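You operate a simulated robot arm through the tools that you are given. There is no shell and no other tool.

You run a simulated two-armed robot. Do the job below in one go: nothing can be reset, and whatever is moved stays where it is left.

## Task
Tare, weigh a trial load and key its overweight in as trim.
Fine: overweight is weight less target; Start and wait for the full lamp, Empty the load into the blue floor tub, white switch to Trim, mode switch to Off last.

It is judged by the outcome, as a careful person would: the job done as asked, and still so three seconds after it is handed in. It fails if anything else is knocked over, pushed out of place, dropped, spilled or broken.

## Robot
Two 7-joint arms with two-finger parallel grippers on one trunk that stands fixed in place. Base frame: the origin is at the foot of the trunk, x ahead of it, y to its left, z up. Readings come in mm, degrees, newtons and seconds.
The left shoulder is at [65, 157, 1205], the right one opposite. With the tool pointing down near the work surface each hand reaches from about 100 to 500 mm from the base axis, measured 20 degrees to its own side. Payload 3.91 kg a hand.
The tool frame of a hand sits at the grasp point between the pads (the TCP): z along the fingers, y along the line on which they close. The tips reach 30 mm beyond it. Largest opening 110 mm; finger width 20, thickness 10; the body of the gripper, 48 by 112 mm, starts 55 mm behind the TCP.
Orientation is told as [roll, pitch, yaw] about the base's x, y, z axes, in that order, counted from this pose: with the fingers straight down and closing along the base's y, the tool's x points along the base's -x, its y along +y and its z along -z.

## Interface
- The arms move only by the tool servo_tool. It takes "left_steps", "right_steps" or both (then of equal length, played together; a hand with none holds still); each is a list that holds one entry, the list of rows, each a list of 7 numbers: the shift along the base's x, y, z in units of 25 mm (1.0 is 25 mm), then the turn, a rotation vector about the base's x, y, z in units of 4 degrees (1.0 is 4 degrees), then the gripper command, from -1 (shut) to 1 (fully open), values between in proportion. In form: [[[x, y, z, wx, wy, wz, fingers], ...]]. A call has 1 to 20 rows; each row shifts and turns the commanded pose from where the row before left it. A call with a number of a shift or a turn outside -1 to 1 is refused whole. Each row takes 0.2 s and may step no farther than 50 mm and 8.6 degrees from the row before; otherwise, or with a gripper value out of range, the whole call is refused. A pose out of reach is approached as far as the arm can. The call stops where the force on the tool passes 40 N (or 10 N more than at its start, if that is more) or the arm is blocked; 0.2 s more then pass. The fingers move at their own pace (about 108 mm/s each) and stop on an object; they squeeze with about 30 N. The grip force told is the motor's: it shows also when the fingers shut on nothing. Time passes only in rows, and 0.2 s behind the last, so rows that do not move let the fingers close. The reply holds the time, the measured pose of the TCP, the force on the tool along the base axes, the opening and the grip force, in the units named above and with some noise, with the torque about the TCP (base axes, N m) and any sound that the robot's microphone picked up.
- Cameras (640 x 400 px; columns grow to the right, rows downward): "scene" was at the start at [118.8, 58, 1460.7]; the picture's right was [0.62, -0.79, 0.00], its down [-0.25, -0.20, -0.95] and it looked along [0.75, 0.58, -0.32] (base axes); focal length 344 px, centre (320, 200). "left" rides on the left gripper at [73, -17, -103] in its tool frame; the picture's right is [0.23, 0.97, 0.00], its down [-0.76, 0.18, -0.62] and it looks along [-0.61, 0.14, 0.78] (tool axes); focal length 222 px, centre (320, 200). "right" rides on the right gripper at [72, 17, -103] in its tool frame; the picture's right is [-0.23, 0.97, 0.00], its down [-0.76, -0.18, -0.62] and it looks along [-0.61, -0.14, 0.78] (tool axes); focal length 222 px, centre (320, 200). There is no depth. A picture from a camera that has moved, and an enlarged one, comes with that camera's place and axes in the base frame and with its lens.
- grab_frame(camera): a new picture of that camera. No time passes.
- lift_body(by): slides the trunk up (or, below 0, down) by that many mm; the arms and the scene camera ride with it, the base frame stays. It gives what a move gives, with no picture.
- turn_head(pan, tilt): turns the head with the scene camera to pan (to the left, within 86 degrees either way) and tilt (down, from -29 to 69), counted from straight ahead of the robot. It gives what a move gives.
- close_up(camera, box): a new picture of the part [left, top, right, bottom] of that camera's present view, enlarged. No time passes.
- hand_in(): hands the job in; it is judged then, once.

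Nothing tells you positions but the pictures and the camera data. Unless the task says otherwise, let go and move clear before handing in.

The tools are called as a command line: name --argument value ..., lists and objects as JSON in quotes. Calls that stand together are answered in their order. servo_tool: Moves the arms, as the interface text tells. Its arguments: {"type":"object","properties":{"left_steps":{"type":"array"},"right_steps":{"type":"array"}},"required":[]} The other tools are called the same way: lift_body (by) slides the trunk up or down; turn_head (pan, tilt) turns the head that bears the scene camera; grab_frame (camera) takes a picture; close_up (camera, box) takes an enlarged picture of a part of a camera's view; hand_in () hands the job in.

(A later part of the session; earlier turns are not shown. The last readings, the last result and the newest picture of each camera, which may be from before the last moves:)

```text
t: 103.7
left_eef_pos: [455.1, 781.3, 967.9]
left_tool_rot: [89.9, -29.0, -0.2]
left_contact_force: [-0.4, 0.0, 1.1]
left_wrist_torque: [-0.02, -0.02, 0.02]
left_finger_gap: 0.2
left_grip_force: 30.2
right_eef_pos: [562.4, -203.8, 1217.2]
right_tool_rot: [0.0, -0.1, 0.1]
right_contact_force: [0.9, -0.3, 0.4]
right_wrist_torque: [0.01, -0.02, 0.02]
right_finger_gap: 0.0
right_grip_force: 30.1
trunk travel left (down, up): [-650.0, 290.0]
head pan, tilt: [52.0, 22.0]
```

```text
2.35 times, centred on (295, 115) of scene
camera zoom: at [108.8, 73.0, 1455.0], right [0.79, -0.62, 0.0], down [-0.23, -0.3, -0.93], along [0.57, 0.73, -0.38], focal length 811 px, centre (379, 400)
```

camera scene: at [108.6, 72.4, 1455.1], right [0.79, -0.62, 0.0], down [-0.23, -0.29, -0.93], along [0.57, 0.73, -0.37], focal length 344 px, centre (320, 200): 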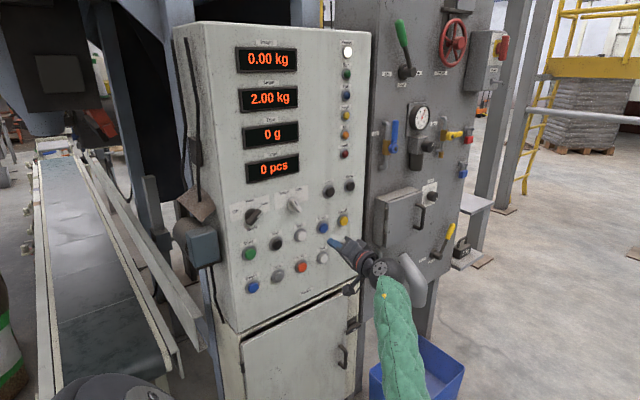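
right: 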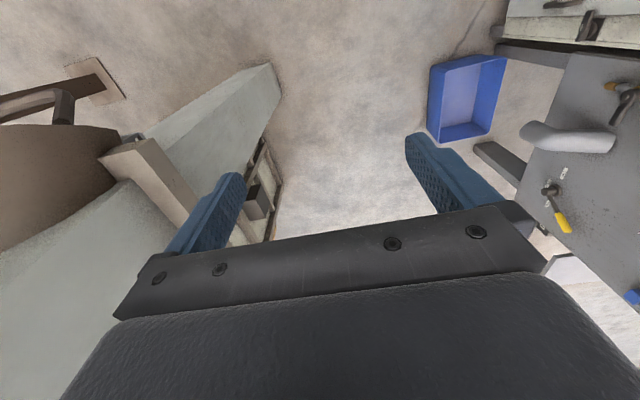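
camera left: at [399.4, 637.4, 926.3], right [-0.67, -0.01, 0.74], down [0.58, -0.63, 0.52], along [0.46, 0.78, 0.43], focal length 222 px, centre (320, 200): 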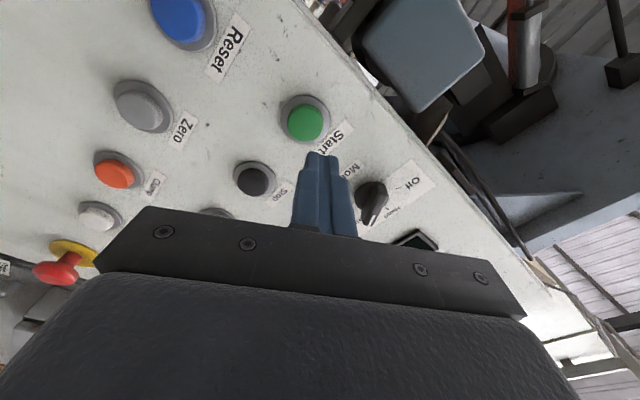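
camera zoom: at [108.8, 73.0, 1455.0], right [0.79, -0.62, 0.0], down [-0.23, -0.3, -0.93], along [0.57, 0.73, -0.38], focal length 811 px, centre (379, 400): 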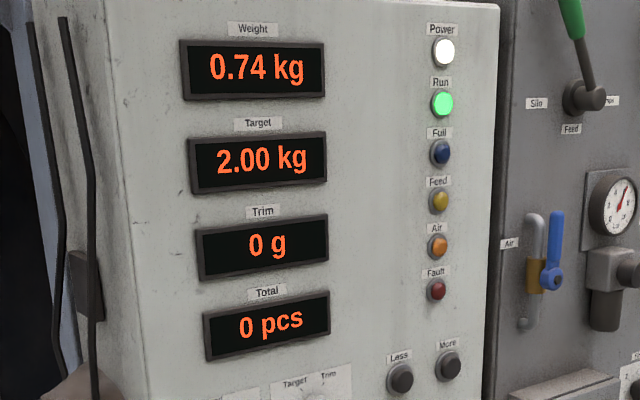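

Filling. I'll use the time to move towards Empty while watching.

servo_tool --left_steps '[[[1, -0.4, 0, 0, 0, 0, -1], [1, 0, 0, 0, 0, 0, -1], [1, 0, 0, 0, 0, 0, -1]]]'

close_up --camera "scene" --box '[220, 30, 370, 200]'

servo_tool --left_steps '[[[1, 0, 0, 0, 0, 0, -1], [1, 0, 0, 0, 0, 0, -1]]]'

close_up --camera "scene" --box '[220, 30, 370, 200]'

servo_tool --left_steps '[[[1, 0, 0, 0, 0, 0, -1], [1, 0, 0, 0, 0, 0, -1]]]'

close_up --camera "scene" --box '[220, 30, 370, 200]'

```text
t: 104.5
left_eef_pos: [530.8, 769.2, 969.8]
left_tool_rot: [89.9, -29.0, -0.1]
left_contact_force: [0.2, 0.1, 0.4]
left_wrist_torque: [-0.03, -0.02, 0.0]
left_finger_gap: 0.2
left_grip_force: 29.7
right_eef_pos: [563.3, -205.7, 1216.7]
right_tool_rot: [0.2, -0.2, 0.0]
right_contact_force: [0.3, -0.4, 0.1]
right_wrist_torque: [-0.01, 0.02, -0.01]
right_finger_gap: 0.0
right_grip_force: 30.3
trunk travel left (down, up): [-650.0, 290.0]
head pan, tilt: [52.0, 22.0]
```

```text
2.35 times, centred on (295, 115) of scene
camera zoom: at [109.4, 72.2, 1455.0], right [0.79, -0.62, 0.0], down [-0.23, -0.29, -0.93], along [0.57, 0.73, -0.37], focal length 811 px, centre (379, 400)
```

zoom: 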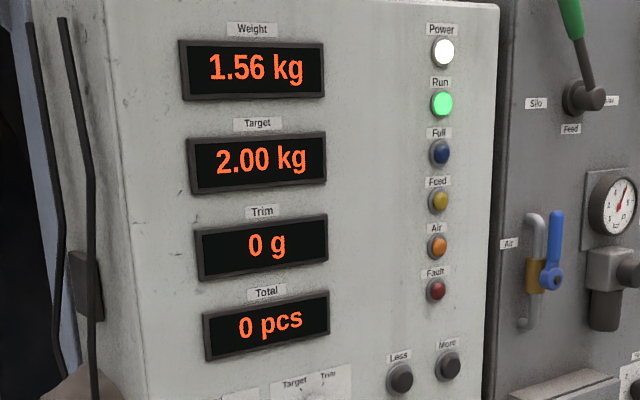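

```text
t: 105.0
left_eef_pos: [581.6, 770.2, 970.2]
left_tool_rot: [89.9, -29.0, 0.0]
left_contact_force: [-0.2, 0.3, 0.7]
left_wrist_torque: [-0.03, 0.01, -0.02]
left_finger_gap: 0.0
left_grip_force: 29.8
right_eef_pos: [564.3, -203.2, 1216.4]
right_tool_rot: [-0.1, -0.1, 0.0]
right_contact_force: [-0.4, -0.1, -0.1]
right_wrist_torque: [0.01, -0.01, 0.03]
right_finger_gap: 0.0
right_grip_force: 30.0
trunk travel left (down, up): [-650.0, 290.0]
head pan, tilt: [52.0, 22.0]
```

```text
2.35 times, centred on (295, 115) of scene
camera zoom: at [108.9, 73.0, 1455.0], right [0.79, -0.62, 0.0], down [-0.23, -0.3, -0.93], along [0.57, 0.73, -0.38], focal length 811 px, centre (379, 400)
```

zoom: 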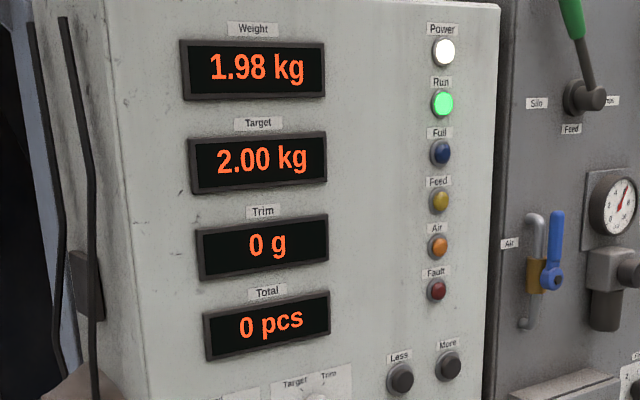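

```text
t: 105.7
left_eef_pos: [630.7, 771.3, 967.4]
left_tool_rot: [89.9, -29.0, 0.0]
left_contact_force: [-0.5, -0.3, 0.4]
left_wrist_torque: [-0.01, 0.0, -0.03]
left_finger_gap: 0.0
left_grip_force: 30.0
right_eef_pos: [563.4, -204.3, 1215.7]
right_tool_rot: [0.1, -0.2, 0.0]
right_contact_force: [-0.7, 0.9, -0.6]
right_wrist_torque: [0.01, 0.0, 0.0]
right_finger_gap: 0.2
right_grip_force: 29.8
trunk travel left (down, up): [-650.0, 290.0]
head pan, tilt: [52.0, 22.0]
```

```text
2.35 times, centred on (295, 115) of scene
camera zoom: at [108.9, 73.2, 1455.0], right [0.79, -0.62, 0.0], down [-0.23, -0.3, -0.93], along [0.57, 0.73, -0.38], focal length 811 px, centre (379, 400)
```

zoom: 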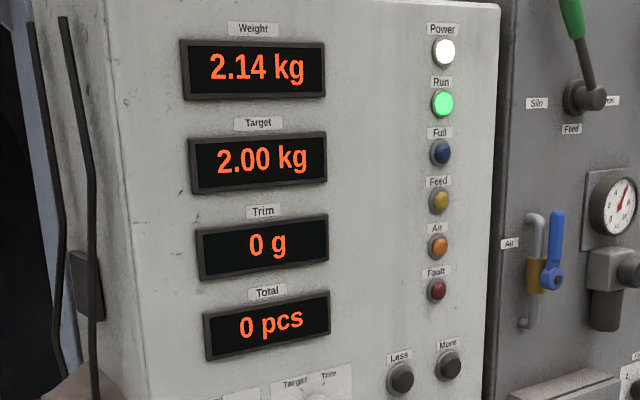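

servo_tool --left_steps '[[[1, 0, 0, 0, 0, 0, -1], [1, 0, 0, 0, 0, 0, -1]]]'

close_up --camera "scene" --box '[220, 30, 370, 200]'

servo_tool --left_steps '[[[1, 0, 0, 0, 0, 0, -1], [0.2, 0, 0, 0, 0, 0, -1], [0, 0, 0, 0, 0, 0, -1]]]'

close_up --camera "scene" --box '[220, 30, 370, 200]'

grab_frame --camera "left"

```text
t: 106.2
left_eef_pos: [679.9, 770.8, 967.6]
left_tool_rot: [89.9, -29.2, 0.1]
left_contact_force: [0.6, 0.3, -0.1]
left_wrist_torque: [-0.02, 0.03, 0.0]
left_finger_gap: 0.0
left_grip_force: 29.9
right_eef_pos: [563.8, -203.4, 1216.2]
right_tool_rot: [0.0, -0.1, 0.1]
right_contact_force: [0.7, 0.1, -0.7]
right_wrist_torque: [0.0, 0.0, -0.02]
right_finger_gap: 0.3
right_grip_force: 29.9
trunk travel left (down, up): [-650.0, 290.0]
head pan, tilt: [52.0, 22.0]
```

```text
2.35 times, centred on (295, 115) of scene
camera zoom: at [108.9, 72.8, 1455.0], right [0.79, -0.62, 0.0], down [-0.23, -0.3, -0.93], along [0.57, 0.73, -0.37], focal length 811 px, centre (379, 400)
```

zoom: 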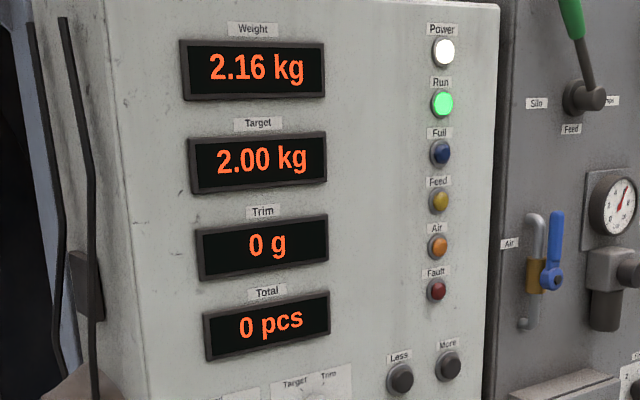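

```text
t: 107.0
left_eef_pos: [711.2, 771.9, 968.1]
left_tool_rot: [89.9, -29.0, -0.1]
left_contact_force: [-0.3, 0.4, 0.6]
left_wrist_torque: [0.01, 0.03, -0.01]
left_finger_gap: 0.0
left_grip_force: 30.1
right_eef_pos: [563.6, -202.9, 1217.1]
right_tool_rot: [0.0, 0.0, 0.0]
right_contact_force: [-0.2, -0.2, 0.3]
right_wrist_torque: [0.03, -0.01, 0.03]
right_finger_gap: 0.1
right_grip_force: 30.3
trunk travel left (down, up): [-650.0, 290.0]
head pan, tilt: [52.0, 22.0]
```

```text
2.35 times, centred on (295, 115) of scene
camera zoom: at [109.2, 72.9, 1455.0], right [0.79, -0.62, 0.0], down [-0.23, -0.3, -0.93], along [0.57, 0.73, -0.38], focal length 811 px, centre (379, 400)
```

zoom: 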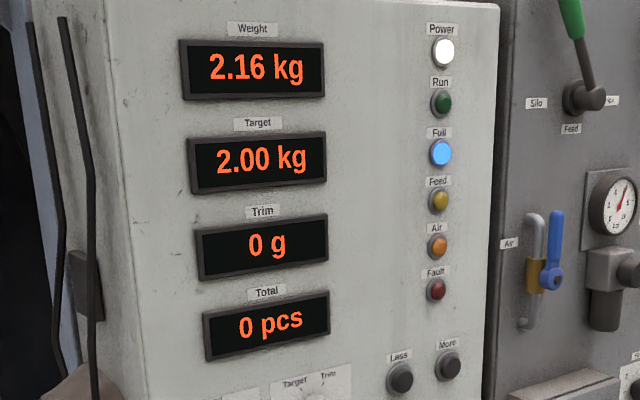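

```text
taken
camera left: at [654.8, 668.0, 918.6], right [-0.67, 0.0, 0.74], down [0.58, -0.62, 0.53], along [0.46, 0.78, 0.42], focal length 222 px, centre (320, 200)
```

left: 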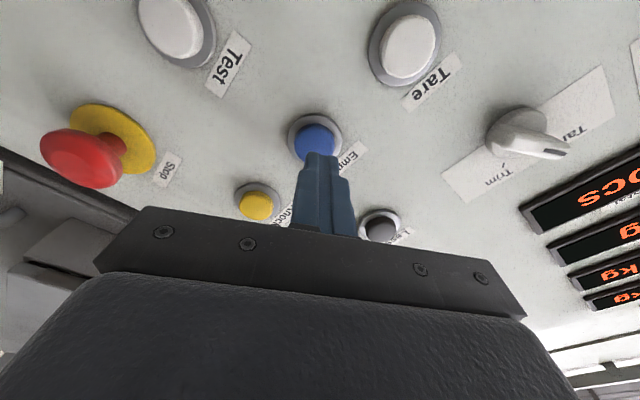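

Full lamp is on and Weight reads 2.16 kg, so the overweight is 160 g. I confirm the reading closely, then press Empty.

close_up --camera "scene" --box '[225, 38, 305, 88]'

servo_tool --left_steps '[[[0, 0.4, -0.1, 0, 0, 0, -1], [0, 0.3, 0, 0, 0, 0, -1], [0, 0.25, 0, 0, 0, 0, -1], [0, 0.2, 0, 0, 0, 0, -1]]]'

grab_frame --camera "scene"

```text
8.00 times, centred on (265, 63) of scene
camera zoom: at [109.2, 72.9, 1455.0], right [0.79, -0.62, 0.0], down [-0.23, -0.3, -0.93], along [0.57, 0.73, -0.38], focal length 2756 px, centre (760, 1296)
```

zoom: 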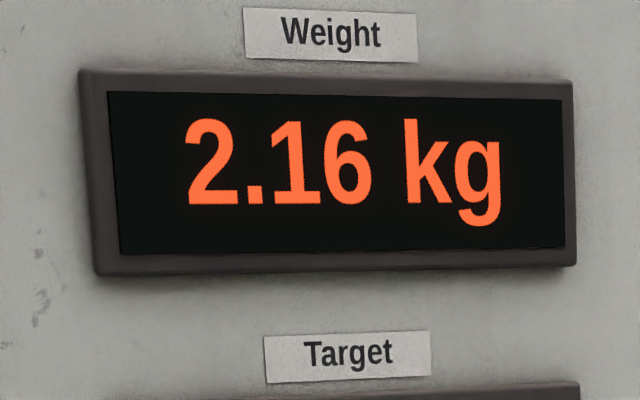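

```text
t: 108.0
left_eef_pos: [713.1, 797.6, 964.1]
left_tool_rot: [89.9, -29.1, -0.1]
left_contact_force: [-0.7, -1.8, -1.1]
left_wrist_torque: [-0.01, -0.03, 0.0]
left_finger_gap: 0.3
left_grip_force: 30.0
right_eef_pos: [562.2, -203.2, 1215.5]
right_tool_rot: [-0.1, -0.1, 0.0]
right_contact_force: [0.2, 0.6, -0.7]
right_wrist_torque: [0.04, 0.0, 0.01]
right_finger_gap: 0.0
right_grip_force: 29.9
trunk travel left (down, up): [-650.0, 290.0]
head pan, tilt: [52.0, 22.0]
```

```text
taken
camera scene: at [108.9, 72.7, 1455.0], right [0.79, -0.62, 0.0], down [-0.23, -0.3, -0.93], along [0.57, 0.73, -0.37], focal length 344 px, centre (320, 200)
```

scene: 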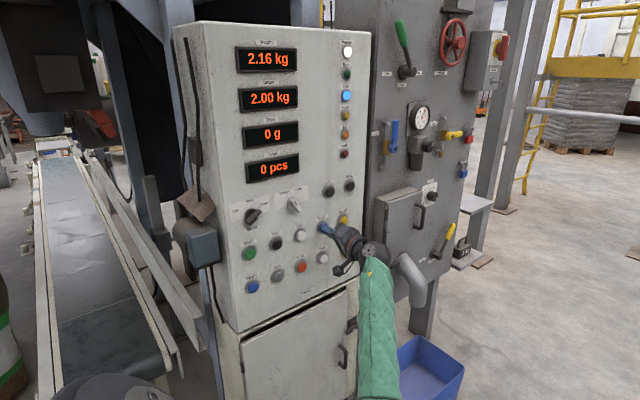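

servo_tool --left_steps '[[[0, 0.16, 0, 0, 0, 0, -1], [0, 0.12, 0, 0, 0, 0, -1]]]'

grab_frame --camera "scene"

```text
t: 108.7
left_eef_pos: [712.0, 805.4, 965.3]
left_tool_rot: [90.0, -29.0, -0.2]
left_contact_force: [-7.3, -17.5, -7.1]
left_wrist_torque: [-0.21, 0.01, 0.27]
left_finger_gap: 0.0
left_grip_force: 29.8
right_eef_pos: [563.6, -206.9, 1216.3]
right_tool_rot: [0.2, -0.1, 0.0]
right_contact_force: [-0.2, -0.3, 0.3]
right_wrist_torque: [-0.02, 0.01, 0.02]
right_finger_gap: 0.2
right_grip_force: 30.3
trunk travel left (down, up): [-650.0, 290.0]
head pan, tilt: [52.0, 22.0]
heard: click
```

```text
taken
camera scene: at [108.9, 71.4, 1454.9], right [0.79, -0.62, 0.0], down [-0.23, -0.29, -0.93], along [0.57, 0.73, -0.37], focal length 344 px, centre (320, 200)
```

scene: 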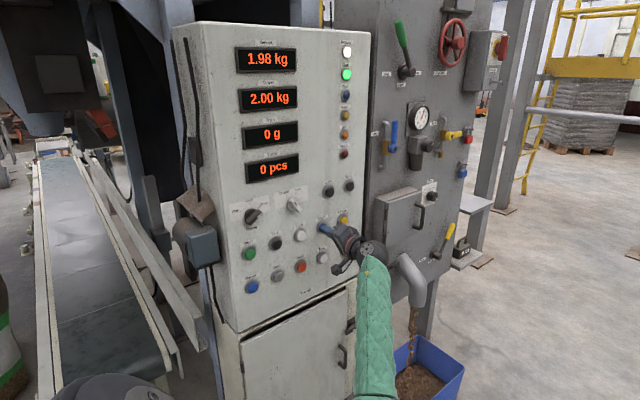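

The load is pouring into the tub. I release the button and watch it empty.

servo_tool --left_steps '[[[0, -0.6, 0, 0, 0, 0, -1], [0, -0.8, 0, 0, 0, 0, -1], [0, 0, 0, 0, 0, 0, -1]]]'

grab_frame --camera "scene"

servo_tool --left_steps '[[[0, 0, 0, 0, 0, 0, -1], [0, 0, 0, 0, 0, 0, -1], [0, 0, 0, 0, 0, 0, -1]]]'

grab_frame --camera "scene"

```text
t: 109.5
left_eef_pos: [709.6, 771.0, 964.5]
left_tool_rot: [89.8, -29.1, -0.1]
left_contact_force: [-0.2, 0.4, -0.2]
left_wrist_torque: [0.01, -0.01, 0.04]
left_finger_gap: 0.1
left_grip_force: 30.1
right_eef_pos: [563.9, -203.8, 1216.5]
right_tool_rot: [-0.1, -0.1, 0.0]
right_contact_force: [-0.1, -0.1, -0.5]
right_wrist_torque: [0.01, 0.01, 0.01]
right_finger_gap: 0.2
right_grip_force: 30.6
trunk travel left (down, up): [-650.0, 290.0]
head pan, tilt: [52.0, 22.0]
```

```text
taken
camera scene: at [108.9, 73.6, 1455.0], right [0.79, -0.62, 0.0], down [-0.23, -0.3, -0.93], along [0.57, 0.73, -0.38], focal length 344 px, centre (320, 200)
```

scene: 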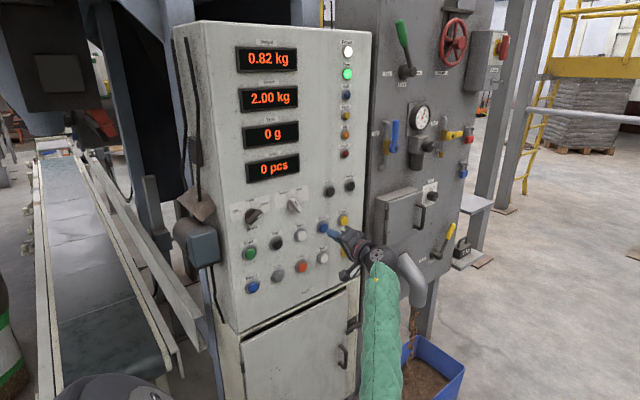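

```text
t: 110.2
left_eef_pos: [710.1, 769.3, 965.3]
left_tool_rot: [89.9, -29.0, -0.2]
left_contact_force: [0.7, 0.5, -0.5]
left_wrist_torque: [0.03, 0.0, 0.0]
left_finger_gap: 0.0
left_grip_force: 30.4
right_eef_pos: [562.1, -203.8, 1215.9]
right_tool_rot: [-0.1, -0.1, -0.1]
right_contact_force: [-0.3, 0.1, -0.5]
right_wrist_torque: [-0.02, -0.02, 0.01]
right_finger_gap: 0.0
right_grip_force: 30.3
trunk travel left (down, up): [-650.0, 290.0]
head pan, tilt: [52.0, 22.0]
```

```text
taken
camera scene: at [108.9, 72.8, 1455.0], right [0.79, -0.62, 0.0], down [-0.23, -0.3, -0.93], along [0.57, 0.73, -0.37], focal length 344 px, centre (320, 200)
```

scene: 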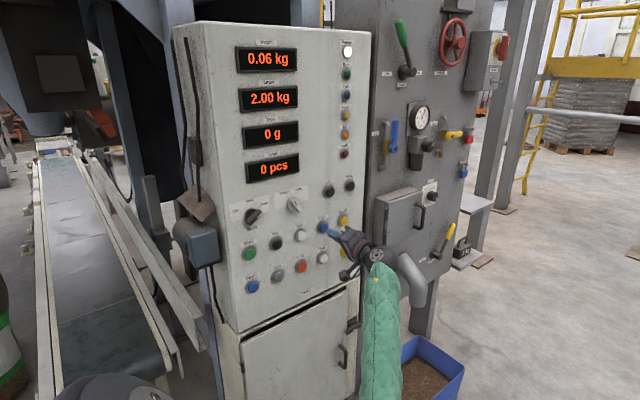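

servo_tool --left_steps '[[[0, 0, 0, 0, 0, 0, -1], [0, 0, 0, 0, 0, 0, -1], [0, 0, 0, 0, 0, 0, -1], [0, 0, 0, 0, 0, 0, -1], [0, 0, 0, 0, 0, 0, -1], [0, 0, 0, 0, 0, 0, -1], [0, 0, 0, 0, 0, 0, -1]]]'

grab_frame --camera "scene"

close_up --camera "scene" --box '[220, 30, 370, 200]'

grab_frame --camera "left"

```text
t: 111.8
left_eef_pos: [710.5, 769.8, 966.3]
left_tool_rot: [90.0, -29.1, -0.1]
left_contact_force: [0.2, 0.7, 0.6]
left_wrist_torque: [0.01, -0.04, 0.03]
left_finger_gap: 0.1
left_grip_force: 30.3
right_eef_pos: [563.1, -204.7, 1217.9]
right_tool_rot: [0.0, -0.1, 0.0]
right_contact_force: [-0.7, 0.4, 1.4]
right_wrist_torque: [-0.01, 0.0, 0.02]
right_finger_gap: 0.0
right_grip_force: 30.2
trunk travel left (down, up): [-650.0, 290.0]
head pan, tilt: [52.0, 22.0]
```

```text
taken
camera scene: at [108.9, 72.8, 1455.0], right [0.79, -0.62, 0.0], down [-0.23, -0.3, -0.93], along [0.57, 0.73, -0.37], focal length 344 px, centre (320, 200)
```

scene: 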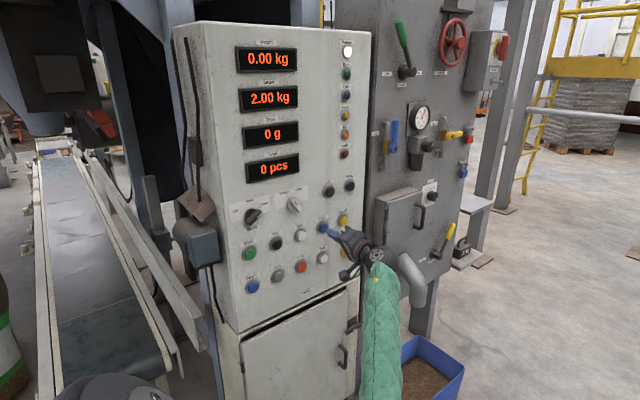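

```text
2.35 times, centred on (295, 115) of scene
camera zoom: at [108.9, 72.8, 1455.0], right [0.79, -0.62, 0.0], down [-0.23, -0.3, -0.93], along [0.57, 0.73, -0.37], focal length 811 px, centre (379, 400)
```

zoom: 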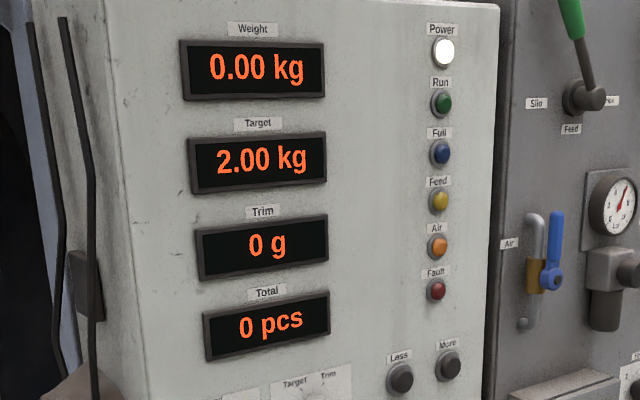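

```text
taken
camera left: at [653.1, 666.2, 916.3], right [-0.67, 0.0, 0.74], down [0.58, -0.62, 0.53], along [0.46, 0.78, 0.42], focal length 222 px, centre (320, 200)
```

left: 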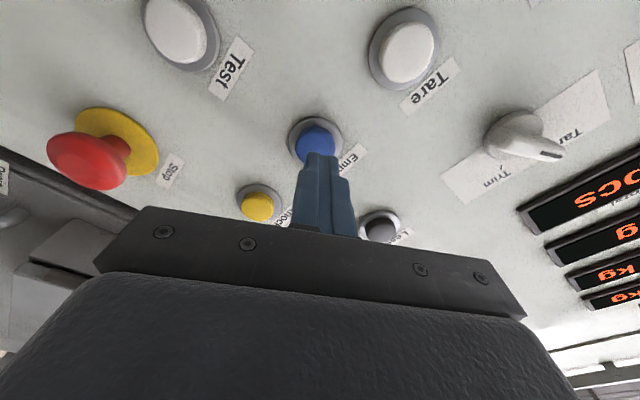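

The load is fully emptied (0.00 kg) into the tub and no new cycle started. Next is the white switch: I move in front of it and turn the gripper to match its bar.

servo_tool --left_steps '[[[0, -0.5, 0, 0, -1, 0, -1], [0, -0.5, 0, 0, -1, 0, -1], [-0.3, 0, 0.3, 0, -1, 0, -1], [-0.3, 0, 0.3, 0, -1, 0, -1], [-0.3, 0, 0.3, 0, -1, 0, -1], [-0.3, 0, 0.3, 0, -1, 0, -1], [-0.3, 0, 0.3, 0, -1, 0, -1], [-0.3, 0, 0.3, 0, -1, 0, -1], [-0.3, 0, 0.3, 0, -1, 0, -1], [-0.3, 0, 0.3, 0, -1, 0, -1], [-0.3, 0, 0.3, 0, -1, 0, -1], [-0.3, 0, 0.3, 0, -1, 0, -1], [-0.3, 0, 0.3, 0, -1, 0, -1], [-0.3, 0, 0.3, 0, -1, 0, -1], [-0.3, 0, 0.3, 0, -1, 0, -1], [-0.3, 0, 0.3, 0, -1, 0, -1], [0, 0, 0.2, 0, -1, 0, 0], [0, 0, 0, 0, -1, 0, 0], [0, 0, 0, 0, 0, 0, 0]]]'

grab_frame --camera "left"

grab_frame --camera "scene"

```text
t: 115.8
left_eef_pos: [606.3, 747.6, 1076.9]
left_tool_rot: [-90.6, -78.8, -179.5]
left_contact_force: [0.6, 0.4, 0.0]
left_wrist_torque: [0.0, -0.01, 0.0]
left_finger_gap: 55.1
left_grip_force: 0.0
right_eef_pos: [563.6, -202.7, 1216.5]
right_tool_rot: [-0.1, -0.1, -0.1]
right_contact_force: [0.7, 0.2, -0.4]
right_wrist_torque: [-0.03, 0.01, 0.02]
right_finger_gap: 0.1
right_grip_force: 29.5
trunk travel left (down, up): [-650.0, 290.0]
head pan, tilt: [52.0, 22.0]
```

```text
taken
camera left: at [636.1, 643.5, 1008.3], right [-0.91, 0.0, -0.41], down [-0.32, -0.62, 0.71], along [-0.25, 0.78, 0.57], focal length 222 px, centre (320, 200)
```

left: 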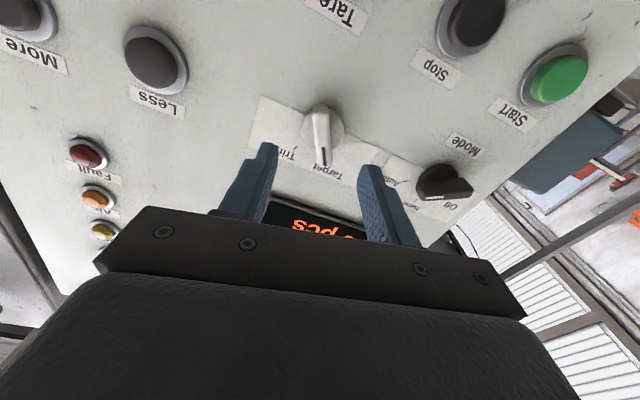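

```text
taken
camera scene: at [108.9, 72.9, 1455.0], right [0.79, -0.62, 0.0], down [-0.23, -0.3, -0.93], along [0.57, 0.73, -0.37], focal length 344 px, centre (320, 200)
```

scene: 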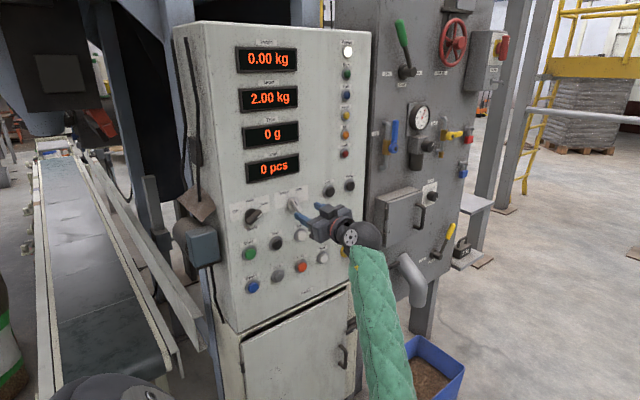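

servo_tool --left_steps '[[[0, 0, 0, 0, -1, 0, 0], [0, 0, 0, 0, -1, 0, 0], [0, 0, 0, 0, -1, 0, 0], [0, 0, 0, 0, -1, 0, 0], [0, 0, 0, 0, -0.7, 0, 0], [0, 0, 0, 0, 0, 0, 0]]]'

grab_frame --camera "left"

close_up --camera "left" --box '[230, 70, 430, 200]'

```text
t: 117.2
left_eef_pos: [609.1, 744.4, 1074.7]
left_tool_rot: [-90.2, -60.1, -179.8]
left_contact_force: [0.6, 0.8, 0.3]
left_wrist_torque: [0.01, 0.02, -0.02]
left_finger_gap: 54.9
left_grip_force: 0.2
right_eef_pos: [564.5, -204.0, 1215.7]
right_tool_rot: [-0.1, -0.1, 0.1]
right_contact_force: [0.3, 0.3, 1.2]
right_wrist_torque: [0.0, -0.03, -0.01]
right_finger_gap: 0.1
right_grip_force: 30.0
trunk travel left (down, up): [-650.0, 290.0]
head pan, tilt: [52.0, 22.0]
```

```text
taken
camera left: at [657.4, 642.7, 1021.1], right [-0.73, 0.0, -0.68], down [-0.53, -0.62, 0.57], along [-0.42, 0.78, 0.46], focal length 222 px, centre (320, 200)
```

left: 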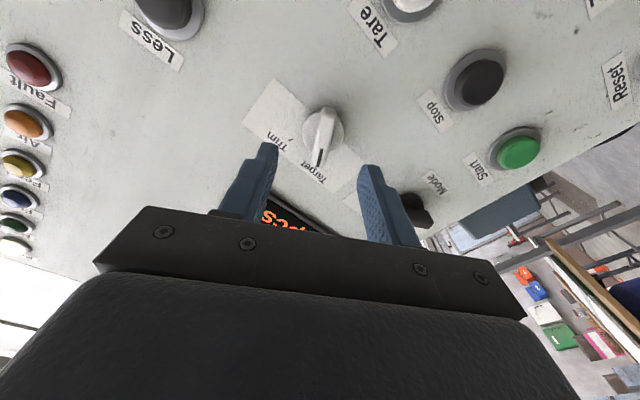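

```text
3.08 times, centred on (330, 135) of left
camera zoom: at [657.4, 642.7, 1021.1], right [-0.73, 0.0, -0.68], down [-0.53, -0.62, 0.57], along [-0.42, 0.78, 0.46], focal length 684 px, centre (289, 400)
```

zoom: 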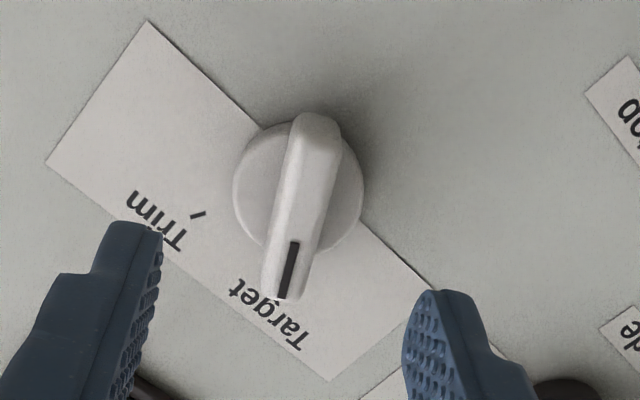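

Aligned well with the white bar; I correct about 3 mm in x, move in and grip.

servo_tool --left_steps '[[[-0.11, 0.5, -0.03, 0, 0, 0, 0], [0, 0.5, 0, 0, 0, 0, 0], [0, 0.5, 0, 0, 0, 0, 0], [0, 0.5, 0, 0, 0, 0, 0], [0, 0.1, 0, 0, 0, 0, 0], [0, 0, 0, 0, 0, 0, 0]]]'

close_up --camera "left" --box '[210, 80, 430, 240]'

```text
t: 118.7
left_eef_pos: [604.1, 798.4, 1074.1]
left_tool_rot: [-90.3, -60.1, -179.8]
left_contact_force: [-0.2, 0.7, -1.0]
left_wrist_torque: [-0.01, -0.03, 0.01]
left_finger_gap: 55.0
left_grip_force: 0.0
right_eef_pos: [562.6, -204.0, 1216.7]
right_tool_rot: [-0.1, -0.2, 0.1]
right_contact_force: [-0.3, -0.8, -0.3]
right_wrist_torque: [0.01, 0.0, 0.02]
right_finger_gap: 0.0
right_grip_force: 30.0
trunk travel left (down, up): [-650.0, 290.0]
head pan, tilt: [52.0, 22.0]
```

```text
2.50 times, centred on (320, 160) of left
camera zoom: at [653.1, 694.7, 1019.9], right [-0.73, 0.0, -0.68], down [-0.53, -0.62, 0.57], along [-0.42, 0.78, 0.46], focal length 555 px, centre (320, 300)
```

zoom: 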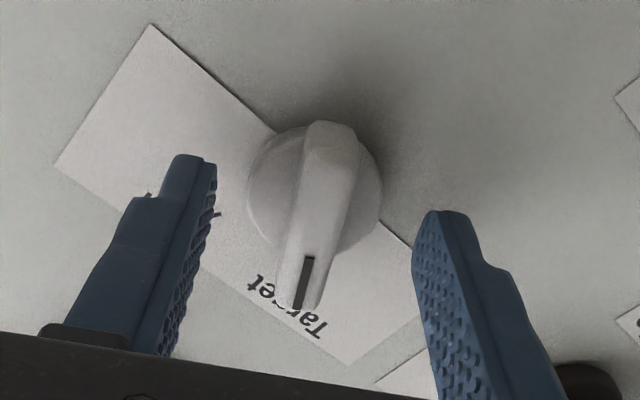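

servo_tool --left_steps '[[[0, 0, 0, 0, 0, 0, -0.4], [0, 0, 0, 0, 0, 0, -0.8], [0, 0, 0, 0, 0, 0, -1], [0, 0, 0, 0, 0, 0, -1]]]'

```text
t: 119.7
left_eef_pos: [605.3, 797.0, 1074.7]
left_tool_rot: [-90.5, -60.1, -179.8]
left_contact_force: [14.1, 10.3, 15.0]
left_wrist_torque: [-0.36, 0.02, -0.15]
left_finger_gap: 12.8
left_grip_force: 44.9
right_eef_pos: [565.2, -204.9, 1216.2]
right_tool_rot: [0.0, -0.1, -0.1]
right_contact_force: [-0.2, 0.4, -1.2]
right_wrist_torque: [0.0, 0.0, 0.02]
right_finger_gap: 0.0
right_grip_force: 30.2
trunk travel left (down, up): [-650.0, 290.0]
head pan, tilt: [52.0, 22.0]
```

Gripped. I re-centre slightly and turn clockwise towards Trim.

servo_tool --left_steps '[[[0.08, 0.02, 0.05, 0, 0, 0, -1], [0, 0, 0, 0, 0.5, 0, -1], [0, 0, 0, 0, 0.5, 0, -1], [0, 0, 0, 0, 0.5, 0, -1], [0, 0, 0, 0, 0.5, 0, -1], [0, 0, 0, 0, 0.5, 0, -1], [0, 0, 0, 0, 0.5, 0, -1], [0, 0, 0, 0, 0.5, 0, -1], [0, 0, 0, 0, 0.5, 0, -1]]]'

servo_tool --left_steps '[[[0, 0, 0, 0, 0, 0, -1], [0, 0, 0, 0, 0.5, 0, -1], [0, 0, 0, 0, 0.5, 0, -1], [0, 0, 0, 0, 0.5, 0, -1], [0, 0, 0, 0, 0.5, 0, -1], [0, 0, 0, 0, 0.5, 0, -1], [0, 0, 0, 0, 0.5, 0, -1], [0, 0, 0, 0, 0.5, 0, -1], [0, 0, 0, 0, 0.5, 0, -1]]]'

```text
t: 121.0
left_eef_pos: [607.2, 798.4, 1075.1]
left_tool_rot: [-89.9, -69.0, 179.8]
left_contact_force: [-5.0, -13.8, -5.9]
left_wrist_torque: [1.0, -0.02, 0.61]
left_finger_gap: 13.1
left_grip_force: 44.7
right_eef_pos: [563.4, -206.1, 1216.9]
right_tool_rot: [0.1, -0.1, 0.0]
right_contact_force: [-0.8, 0.1, 0.1]
right_wrist_torque: [-0.02, 0.01, -0.02]
right_finger_gap: 0.0
right_grip_force: 29.9
trunk travel left (down, up): [-650.0, 290.0]
head pan, tilt: [52.0, 22.0]
stopped in row 6 (left hand): the force on the tool passed its limit at 42 N (the readings are from after the stop); the commanded pose is now the measured one
```

```text
t: 123.0
left_eef_pos: [605.4, 799.1, 1074.9]
left_tool_rot: [-89.6, -84.9, 179.7]
left_contact_force: [-13.0, -20.3, -12.2]
left_wrist_torque: [-1.0, 0.03, 0.27]
left_finger_gap: 12.9
left_grip_force: 45.5
right_eef_pos: [562.2, -204.9, 1215.8]
right_tool_rot: [0.2, -0.1, 0.1]
right_contact_force: [-0.4, 0.1, 0.0]
right_wrist_torque: [0.0, -0.02, -0.04]
right_finger_gap: 0.0
right_grip_force: 30.2
trunk travel left (down, up): [-650.0, 290.0]
head pan, tilt: [52.0, 22.0]
```

servo_tool --left_steps '[[[-0.05, -0.04, -0.04, 0, 0, 0, -1], [0, 0, 0, 0, 0.5, 0, -1], [0, 0, 0, 0, 0.5, 0, -1], [0, 0, 0, 0, 0.5, 0, -1], [0, 0, 0, 0, 0.5, 0, -1], [0, 0, 0, 0, 0.5, 0, -1], [0, 0, 0, 0, 0.5, 0, -1], [0, 0, 0, 0, 0.5, 0, -1], [0, 0, 0, 0, 0.5, 0, -1]]]'

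servo_tool --left_steps '[[[0, 0, 0, 0, 0, 0, -1], [0, 0, 0, 0, 0.5, 0, -1], [0, 0, 0, 0, 0.5, 0, -1], [0, 0, 0, 0, 0.5, 0, -1], [0, 0, 0, 0, 0.5, 0, -1], [0, 0, 0, 0, 0.5, 0, -1], [0, 0, 0, 0, 0.5, 0, -1], [0, 0, 0, 0, 0.5, 0, -1]]]'

close_up --camera "left" --box '[210, 80, 430, 240]'

```text
t: 125.0
left_eef_pos: [605.2, 797.8, 1074.3]
left_tool_rot: [90.4, -79.9, -0.4]
left_contact_force: [7.5, 2.1, 6.6]
left_wrist_torque: [-0.93, -0.01, 0.1]
left_finger_gap: 13.0
left_grip_force: 45.0
right_eef_pos: [563.8, -206.1, 1215.8]
right_tool_rot: [0.1, 0.0, -0.1]
right_contact_force: [-0.2, 0.1, -1.7]
right_wrist_torque: [0.03, 0.02, 0.02]
right_finger_gap: 0.1
right_grip_force: 29.9
trunk travel left (down, up): [-650.0, 290.0]
head pan, tilt: [52.0, 22.0]
stopped in row 9 (left hand): the force on the tool passed its limit at 42 N (the readings are from after the stop); the commanded pose is now the measured one
```

```text
t: 126.8
left_eef_pos: [604.4, 797.7, 1075.7]
left_tool_rot: [90.1, -65.8, -0.2]
left_contact_force: [14.6, 13.7, 18.4]
left_wrist_torque: [1.4, 0.02, -0.66]
left_finger_gap: 13.1
left_grip_force: 45.5
right_eef_pos: [563.4, -205.7, 1216.4]
right_tool_rot: [0.2, 0.0, 0.0]
right_contact_force: [-0.5, -0.2, -0.1]
right_wrist_torque: [-0.01, -0.03, 0.0]
right_finger_gap: 0.0
right_grip_force: 29.4
trunk travel left (down, up): [-650.0, 290.0]
head pan, tilt: [52.0, 22.0]
```

```text
2.50 times, centred on (320, 160) of left
camera zoom: at [589.4, 694.3, 1002.4], right [-0.98, 0.0, 0.19], down [0.15, -0.62, 0.77], along [0.12, 0.78, 0.61], focal length 555 px, centre (320, 300)
```

zoom: 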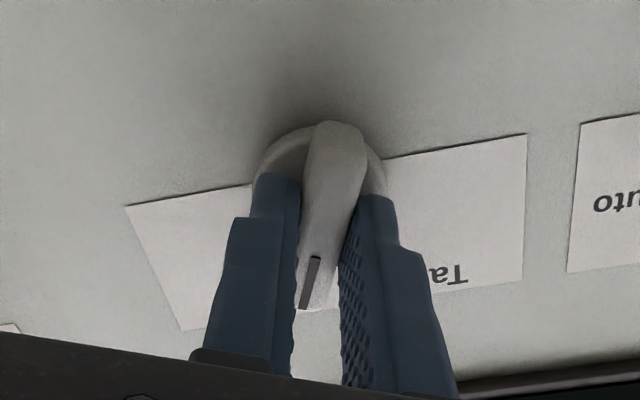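

servo_tool --left_steps '[[[0.04, 0.03, 0.05, 0, 0, 0, -1], [0, 0, 0, 0, 0.4, 0, -1], [0, 0, 0, 0, 0.4, 0, -1], [0, 0, 0, 0, 0.4, 0, -1], [0, 0, 0, 0, 0.3, 0, -1], [0, 0, 0, 0, 0, 0, -1]]]'

```text
t: 128.2
left_eef_pos: [604.2, 797.8, 1074.1]
left_tool_rot: [89.9, -59.9, 0.0]
left_contact_force: [-11.5, -17.4, -11.6]
left_wrist_torque: [-0.99, -0.19, 0.73]
left_finger_gap: 12.7
left_grip_force: 44.6
right_eef_pos: [564.1, -204.3, 1217.4]
right_tool_rot: [0.1, 0.0, 0.0]
right_contact_force: [-0.2, 0.3, -0.1]
right_wrist_torque: [0.01, 0.02, 0.0]
right_finger_gap: 0.1
right_grip_force: 29.8
trunk travel left (down, up): [-650.0, 290.0]
head pan, tilt: [52.0, 22.0]
```

servo_tool --left_steps '[[[0, 0, 0, 0, 0.25, 0, -1], [0, 0, 0, 0, 0, 0, -1]]]'

servo_tool --left_steps '[[[0, 0, 0, 0, 0, 0, -0.5], [0, 0, 0, 0, 0, 0, 0], [0, 0, 0, 0, 0, 0, 0], [0, -0.8, 0, 0, 0, 0, 0], [0, -0.8, 0, 0, 0, 0, 0], [0.8, -0.6, -0.5, 0, 0, 0, -1], [0.8, 0, -0.5, 0, 0, 0, -1], [0.8, 0, 0, 0, 0, 0, -1], [0, 0, 0, 0, 0, 0, -1]]]'

close_up --camera "scene" --box '[220, 180, 320, 250]'

grab_frame --camera "left"

```text
t: 128.8
left_eef_pos: [605.2, 798.8, 1075.3]
left_tool_rot: [89.9, -58.8, 0.0]
left_contact_force: [-15.3, -18.2, -18.0]
left_wrist_torque: [-0.35, -0.89, 0.38]
left_finger_gap: 12.8
left_grip_force: 45.0
right_eef_pos: [563.2, -203.5, 1215.6]
right_tool_rot: [0.1, -0.1, -0.1]
right_contact_force: [1.6, -0.7, -0.7]
right_wrist_torque: [0.01, 0.0, 0.0]
right_finger_gap: 0.0
right_grip_force: 30.1
trunk travel left (down, up): [-650.0, 290.0]
head pan, tilt: [52.0, 22.0]
```

```text
t: 130.8
left_eef_pos: [665.2, 743.0, 1052.7]
left_tool_rot: [90.1, -58.9, -0.2]
left_contact_force: [0.1, 0.1, -0.3]
left_wrist_torque: [0.0, 0.02, 0.03]
left_finger_gap: 0.1
left_grip_force: 30.2
right_eef_pos: [563.7, -204.1, 1218.0]
right_tool_rot: [0.0, -0.1, 0.1]
right_contact_force: [0.6, -0.2, -0.4]
right_wrist_torque: [-0.01, -0.03, -0.01]
right_finger_gap: 0.1
right_grip_force: 29.5
trunk travel left (down, up): [-650.0, 290.0]
head pan, tilt: [52.0, 22.0]
```

```text
5.71 times, centred on (270, 215) of scene
camera zoom: at [108.7, 72.9, 1455.0], right [0.79, -0.62, 0.0], down [-0.23, -0.3, -0.93], along [0.57, 0.73, -0.37], focal length 1969 px, centre (606, 114)
```

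zoom: 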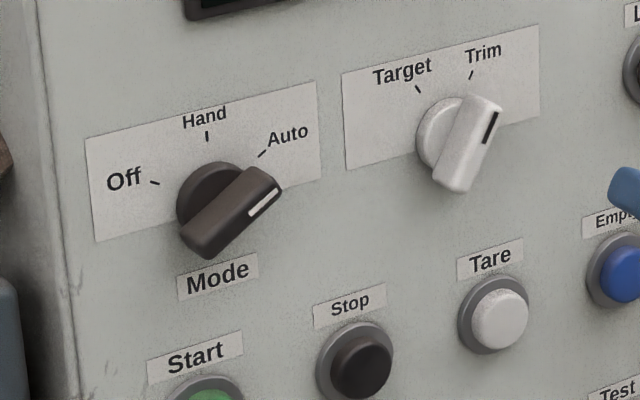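

```text
taken
camera left: at [640.6, 639.1, 983.2], right [-0.95, 0.0, 0.31], down [0.24, -0.62, 0.74], along [0.19, 0.78, 0.59], focal length 222 px, centre (320, 200)
```

left: 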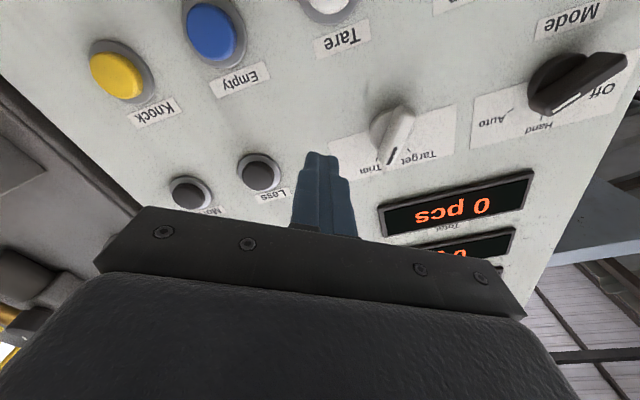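

The white switch is at Trim. Next is More, at about [817, 830, 1080].

servo_tool --left_steps '[[[0.87, 0, 0.16, 0, 0, 0, -1], [0.87, 0, 0.16, 0, 0, 0, -1], [0.87, 0, 0.16, 0, 0, 0, -1], [0.87, 0, 0.16, 0, 0, 0, -1], [0.87, 0, 0.16, 0, 0, 0, -1], [0.87, 0, 0.16, 0, 0, 0, -1], [0.87, 0, 0.14, 0, 0, 0, -1], [0, 0.6, 0, 0, 0, 0, -1], [0, 0.6, 0, 0, 0, 0, -1], [0, 0, 0, 0, 0, 0, -1]]]'

grab_frame --camera "left"

grab_frame --camera "scene"

```text
t: 132.9
left_eef_pos: [817.5, 774.9, 1079.7]
left_tool_rot: [90.0, -58.9, -0.1]
left_contact_force: [0.3, 0.0, -0.4]
left_wrist_torque: [-0.01, -0.02, 0.0]
left_finger_gap: 0.1
left_grip_force: 30.3
right_eef_pos: [563.4, -204.3, 1216.7]
right_tool_rot: [0.1, -0.1, 0.0]
right_contact_force: [0.5, -0.9, -0.8]
right_wrist_torque: [0.02, 0.02, -0.01]
right_finger_gap: 0.0
right_grip_force: 29.7
trunk travel left (down, up): [-650.0, 290.0]
head pan, tilt: [52.0, 22.0]
```

```text
taken
camera left: at [793.1, 670.8, 1009.2], right [-0.95, 0.0, 0.31], down [0.24, -0.62, 0.74], along [0.19, 0.78, 0.59], focal length 222 px, centre (320, 200)
```

left: 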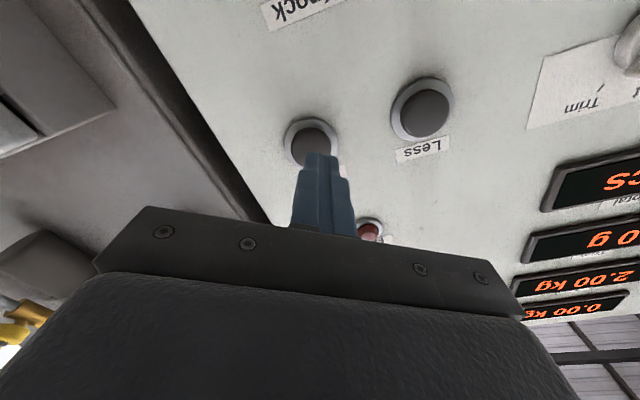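

```text
taken
camera scene: at [109.0, 72.4, 1455.0], right [0.79, -0.62, 0.0], down [-0.23, -0.29, -0.93], along [0.57, 0.73, -0.37], focal length 344 px, centre (320, 200)
```

scene: 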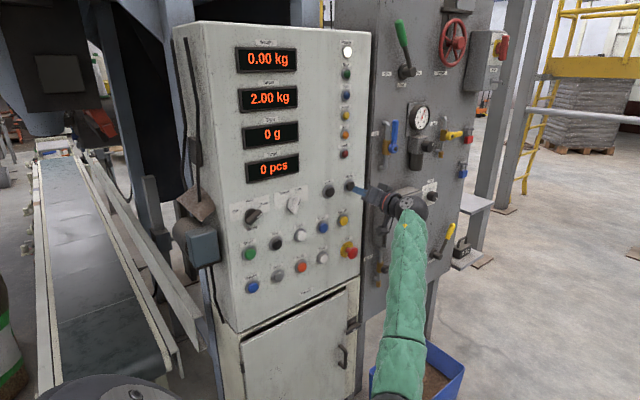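

servo_tool --left_steps '[[[0.22, 0.4, -0.12, 0, 0, 0, -1], [0, 0.4, 0, 0, 0, 0, -1], [0, 0.25, 0, 0, 0, 0, -1], [0, 0.15, 0, 0, 0, 0, -1], [0, 0, 0, 0, 0, 0, -1]]]'

close_up --camera "scene" --box '[220, 30, 370, 200]'

```text
t: 134.2
left_eef_pos: [823.9, 803.9, 1076.7]
left_tool_rot: [90.1, -58.7, -0.1]
left_contact_force: [-3.1, -7.5, -1.4]
left_wrist_torque: [-0.04, 0.01, 0.06]
left_finger_gap: 0.1
left_grip_force: 30.2
right_eef_pos: [563.9, -204.6, 1216.3]
right_tool_rot: [0.1, -0.1, 0.1]
right_contact_force: [-0.3, 0.6, -0.1]
right_wrist_torque: [-0.02, 0.01, -0.01]
right_finger_gap: 0.1
right_grip_force: 29.9
trunk travel left (down, up): [-650.0, 290.0]
head pan, tilt: [52.0, 22.0]
heard: click
```

```text
2.35 times, centred on (295, 115) of scene
camera zoom: at [108.9, 72.1, 1455.0], right [0.79, -0.62, 0.0], down [-0.23, -0.29, -0.93], along [0.57, 0.73, -0.37], focal length 811 px, centre (379, 400)
```

zoom: 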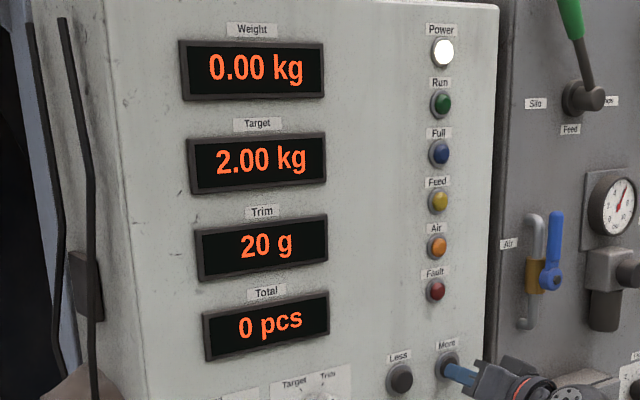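

One press gives 20 g. I release and check that it stays there.

servo_tool --left_steps '[[[0, -0.5, 0, 0, 0, 0, -1], [0, 0, 0, 0, 0, 0, -1]]]'

close_up --camera "scene" --box '[230, 100, 310, 190]'

servo_tool --left_steps '[[[0, 0.5, 0, 0, 0, 0, -1], [0, -0.5, 0, 0, 0, 0, -1], [0, 0, 0, 0, 0, 0, -1]]]'

close_up --camera "scene" --box '[230, 100, 310, 190]'

```text
t: 134.8
left_eef_pos: [821.0, 791.1, 1077.6]
left_tool_rot: [90.0, -58.8, -0.1]
left_contact_force: [0.4, 0.5, 1.0]
left_wrist_torque: [0.0, 0.0, 0.01]
left_finger_gap: 0.0
left_grip_force: 30.4
right_eef_pos: [562.6, -204.3, 1217.3]
right_tool_rot: [0.0, -0.1, 0.0]
right_contact_force: [-0.4, -0.6, 0.1]
right_wrist_torque: [-0.02, 0.01, -0.03]
right_finger_gap: 0.0
right_grip_force: 30.3
trunk travel left (down, up): [-650.0, 290.0]
head pan, tilt: [52.0, 22.0]
```

```text
4.44 times, centred on (270, 145) of scene
camera zoom: at [109.1, 73.1, 1455.0], right [0.79, -0.62, 0.0], down [-0.23, -0.3, -0.93], along [0.57, 0.73, -0.38], focal length 1531 px, centre (542, 444)
```

zoom: 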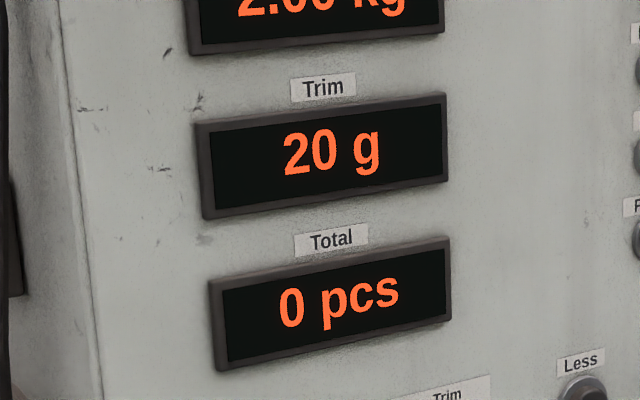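

```text
t: 135.6
left_eef_pos: [822.8, 792.0, 1074.9]
left_tool_rot: [90.0, -58.7, 0.0]
left_contact_force: [-0.6, 0.7, -0.4]
left_wrist_torque: [0.01, 0.02, 0.03]
left_finger_gap: 0.1
left_grip_force: 30.2
right_eef_pos: [563.0, -202.2, 1217.0]
right_tool_rot: [-0.1, 0.0, 0.0]
right_contact_force: [-0.3, 0.1, -0.1]
right_wrist_torque: [-0.01, -0.02, -0.01]
right_finger_gap: 0.0
right_grip_force: 29.3
trunk travel left (down, up): [-650.0, 290.0]
head pan, tilt: [52.0, 22.0]
heard: click
```

```text
4.44 times, centred on (270, 145) of scene
camera zoom: at [108.9, 73.3, 1455.0], right [0.79, -0.62, 0.0], down [-0.23, -0.3, -0.93], along [0.57, 0.73, -0.38], focal length 1531 px, centre (542, 444)
```

zoom: 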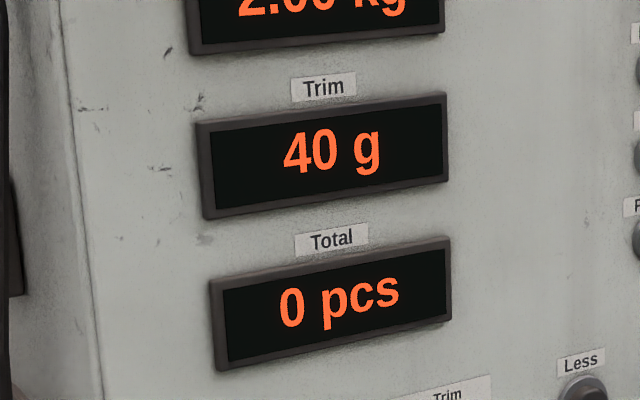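

Each press adds 20 g, so six more are needed to reach 160 g. I do five, then check.

servo_tool --left_steps '[[[0, 0.5, 0, 0, 0, 0, -1], [0, -0.5, 0, 0, 0, 0, -1], [0, 0, 0, 0, 0, 0, -1], [0, 0.5, 0, 0, 0, 0, -1], [0, -0.5, 0, 0, 0, 0, -1], [0, 0, 0, 0, 0, 0, -1], [0, 0.5, 0, 0, 0, 0, -1], [0, -0.5, 0, 0, 0, 0, -1], [0, 0, 0, 0, 0, 0, -1]]]'

close_up --camera "scene" --box '[230, 100, 310, 190]'

servo_tool --left_steps '[[[0, 0.5, 0, 0, 0, 0, -1], [0, -0.5, 0, 0, 0, 0, -1], [0, 0, 0, 0, 0, 0, -1], [0, 0.5, 0, 0, 0, 0, -1], [0, -0.5, 0, 0, 0, 0, -1], [0, 0, 0, 0, 0, 0, -1]]]'

close_up --camera "scene" --box '[230, 100, 310, 190]'

```text
t: 137.6
left_eef_pos: [824.9, 791.0, 1074.5]
left_tool_rot: [90.0, -58.8, 0.0]
left_contact_force: [-0.3, 0.6, 0.2]
left_wrist_torque: [-0.01, -0.02, -0.01]
left_finger_gap: 0.0
left_grip_force: 29.7
right_eef_pos: [563.7, -203.9, 1216.0]
right_tool_rot: [0.0, -0.1, 0.0]
right_contact_force: [-0.7, 0.3, 0.2]
right_wrist_torque: [0.03, 0.06, -0.01]
right_finger_gap: 0.1
right_grip_force: 30.0
trunk travel left (down, up): [-650.0, 290.0]
head pan, tilt: [52.0, 22.0]
heard: click, click, click
```

```text
4.44 times, centred on (270, 145) of scene
camera zoom: at [108.9, 73.3, 1455.0], right [0.79, -0.62, 0.0], down [-0.23, -0.3, -0.93], along [0.57, 0.73, -0.38], focal length 1531 px, centre (542, 444)
```

zoom: 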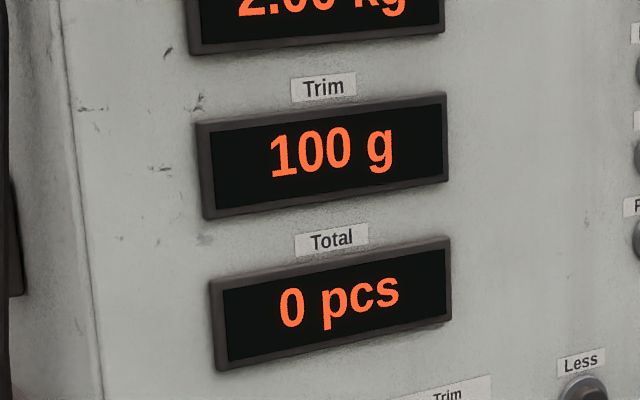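

```text
t: 138.9
left_eef_pos: [825.4, 790.4, 1073.1]
left_tool_rot: [89.9, -58.8, 0.1]
left_contact_force: [0.0, -0.5, -0.7]
left_wrist_torque: [0.02, -0.02, 0.0]
left_finger_gap: 0.1
left_grip_force: 30.8
right_eef_pos: [562.7, -204.2, 1217.1]
right_tool_rot: [-0.2, -0.1, -0.1]
right_contact_force: [1.0, 0.0, 0.5]
right_wrist_torque: [-0.05, -0.01, -0.04]
right_finger_gap: 0.0
right_grip_force: 29.5
trunk travel left (down, up): [-650.0, 290.0]
head pan, tilt: [52.0, 22.0]
heard: click, click
```

```text
4.44 times, centred on (270, 145) of scene
camera zoom: at [108.9, 73.4, 1455.0], right [0.79, -0.62, 0.0], down [-0.23, -0.3, -0.93], along [0.57, 0.73, -0.38], focal length 1531 px, centre (542, 444)
```

zoom: 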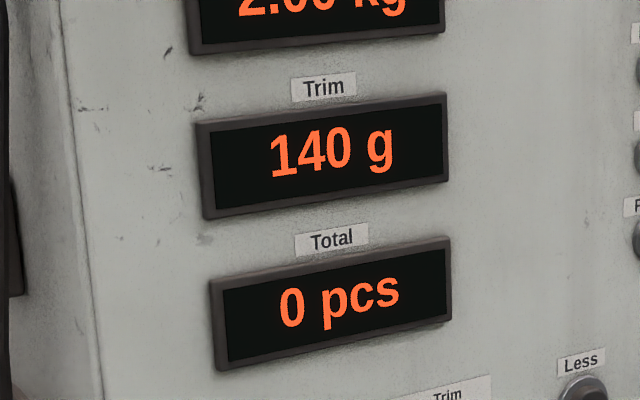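

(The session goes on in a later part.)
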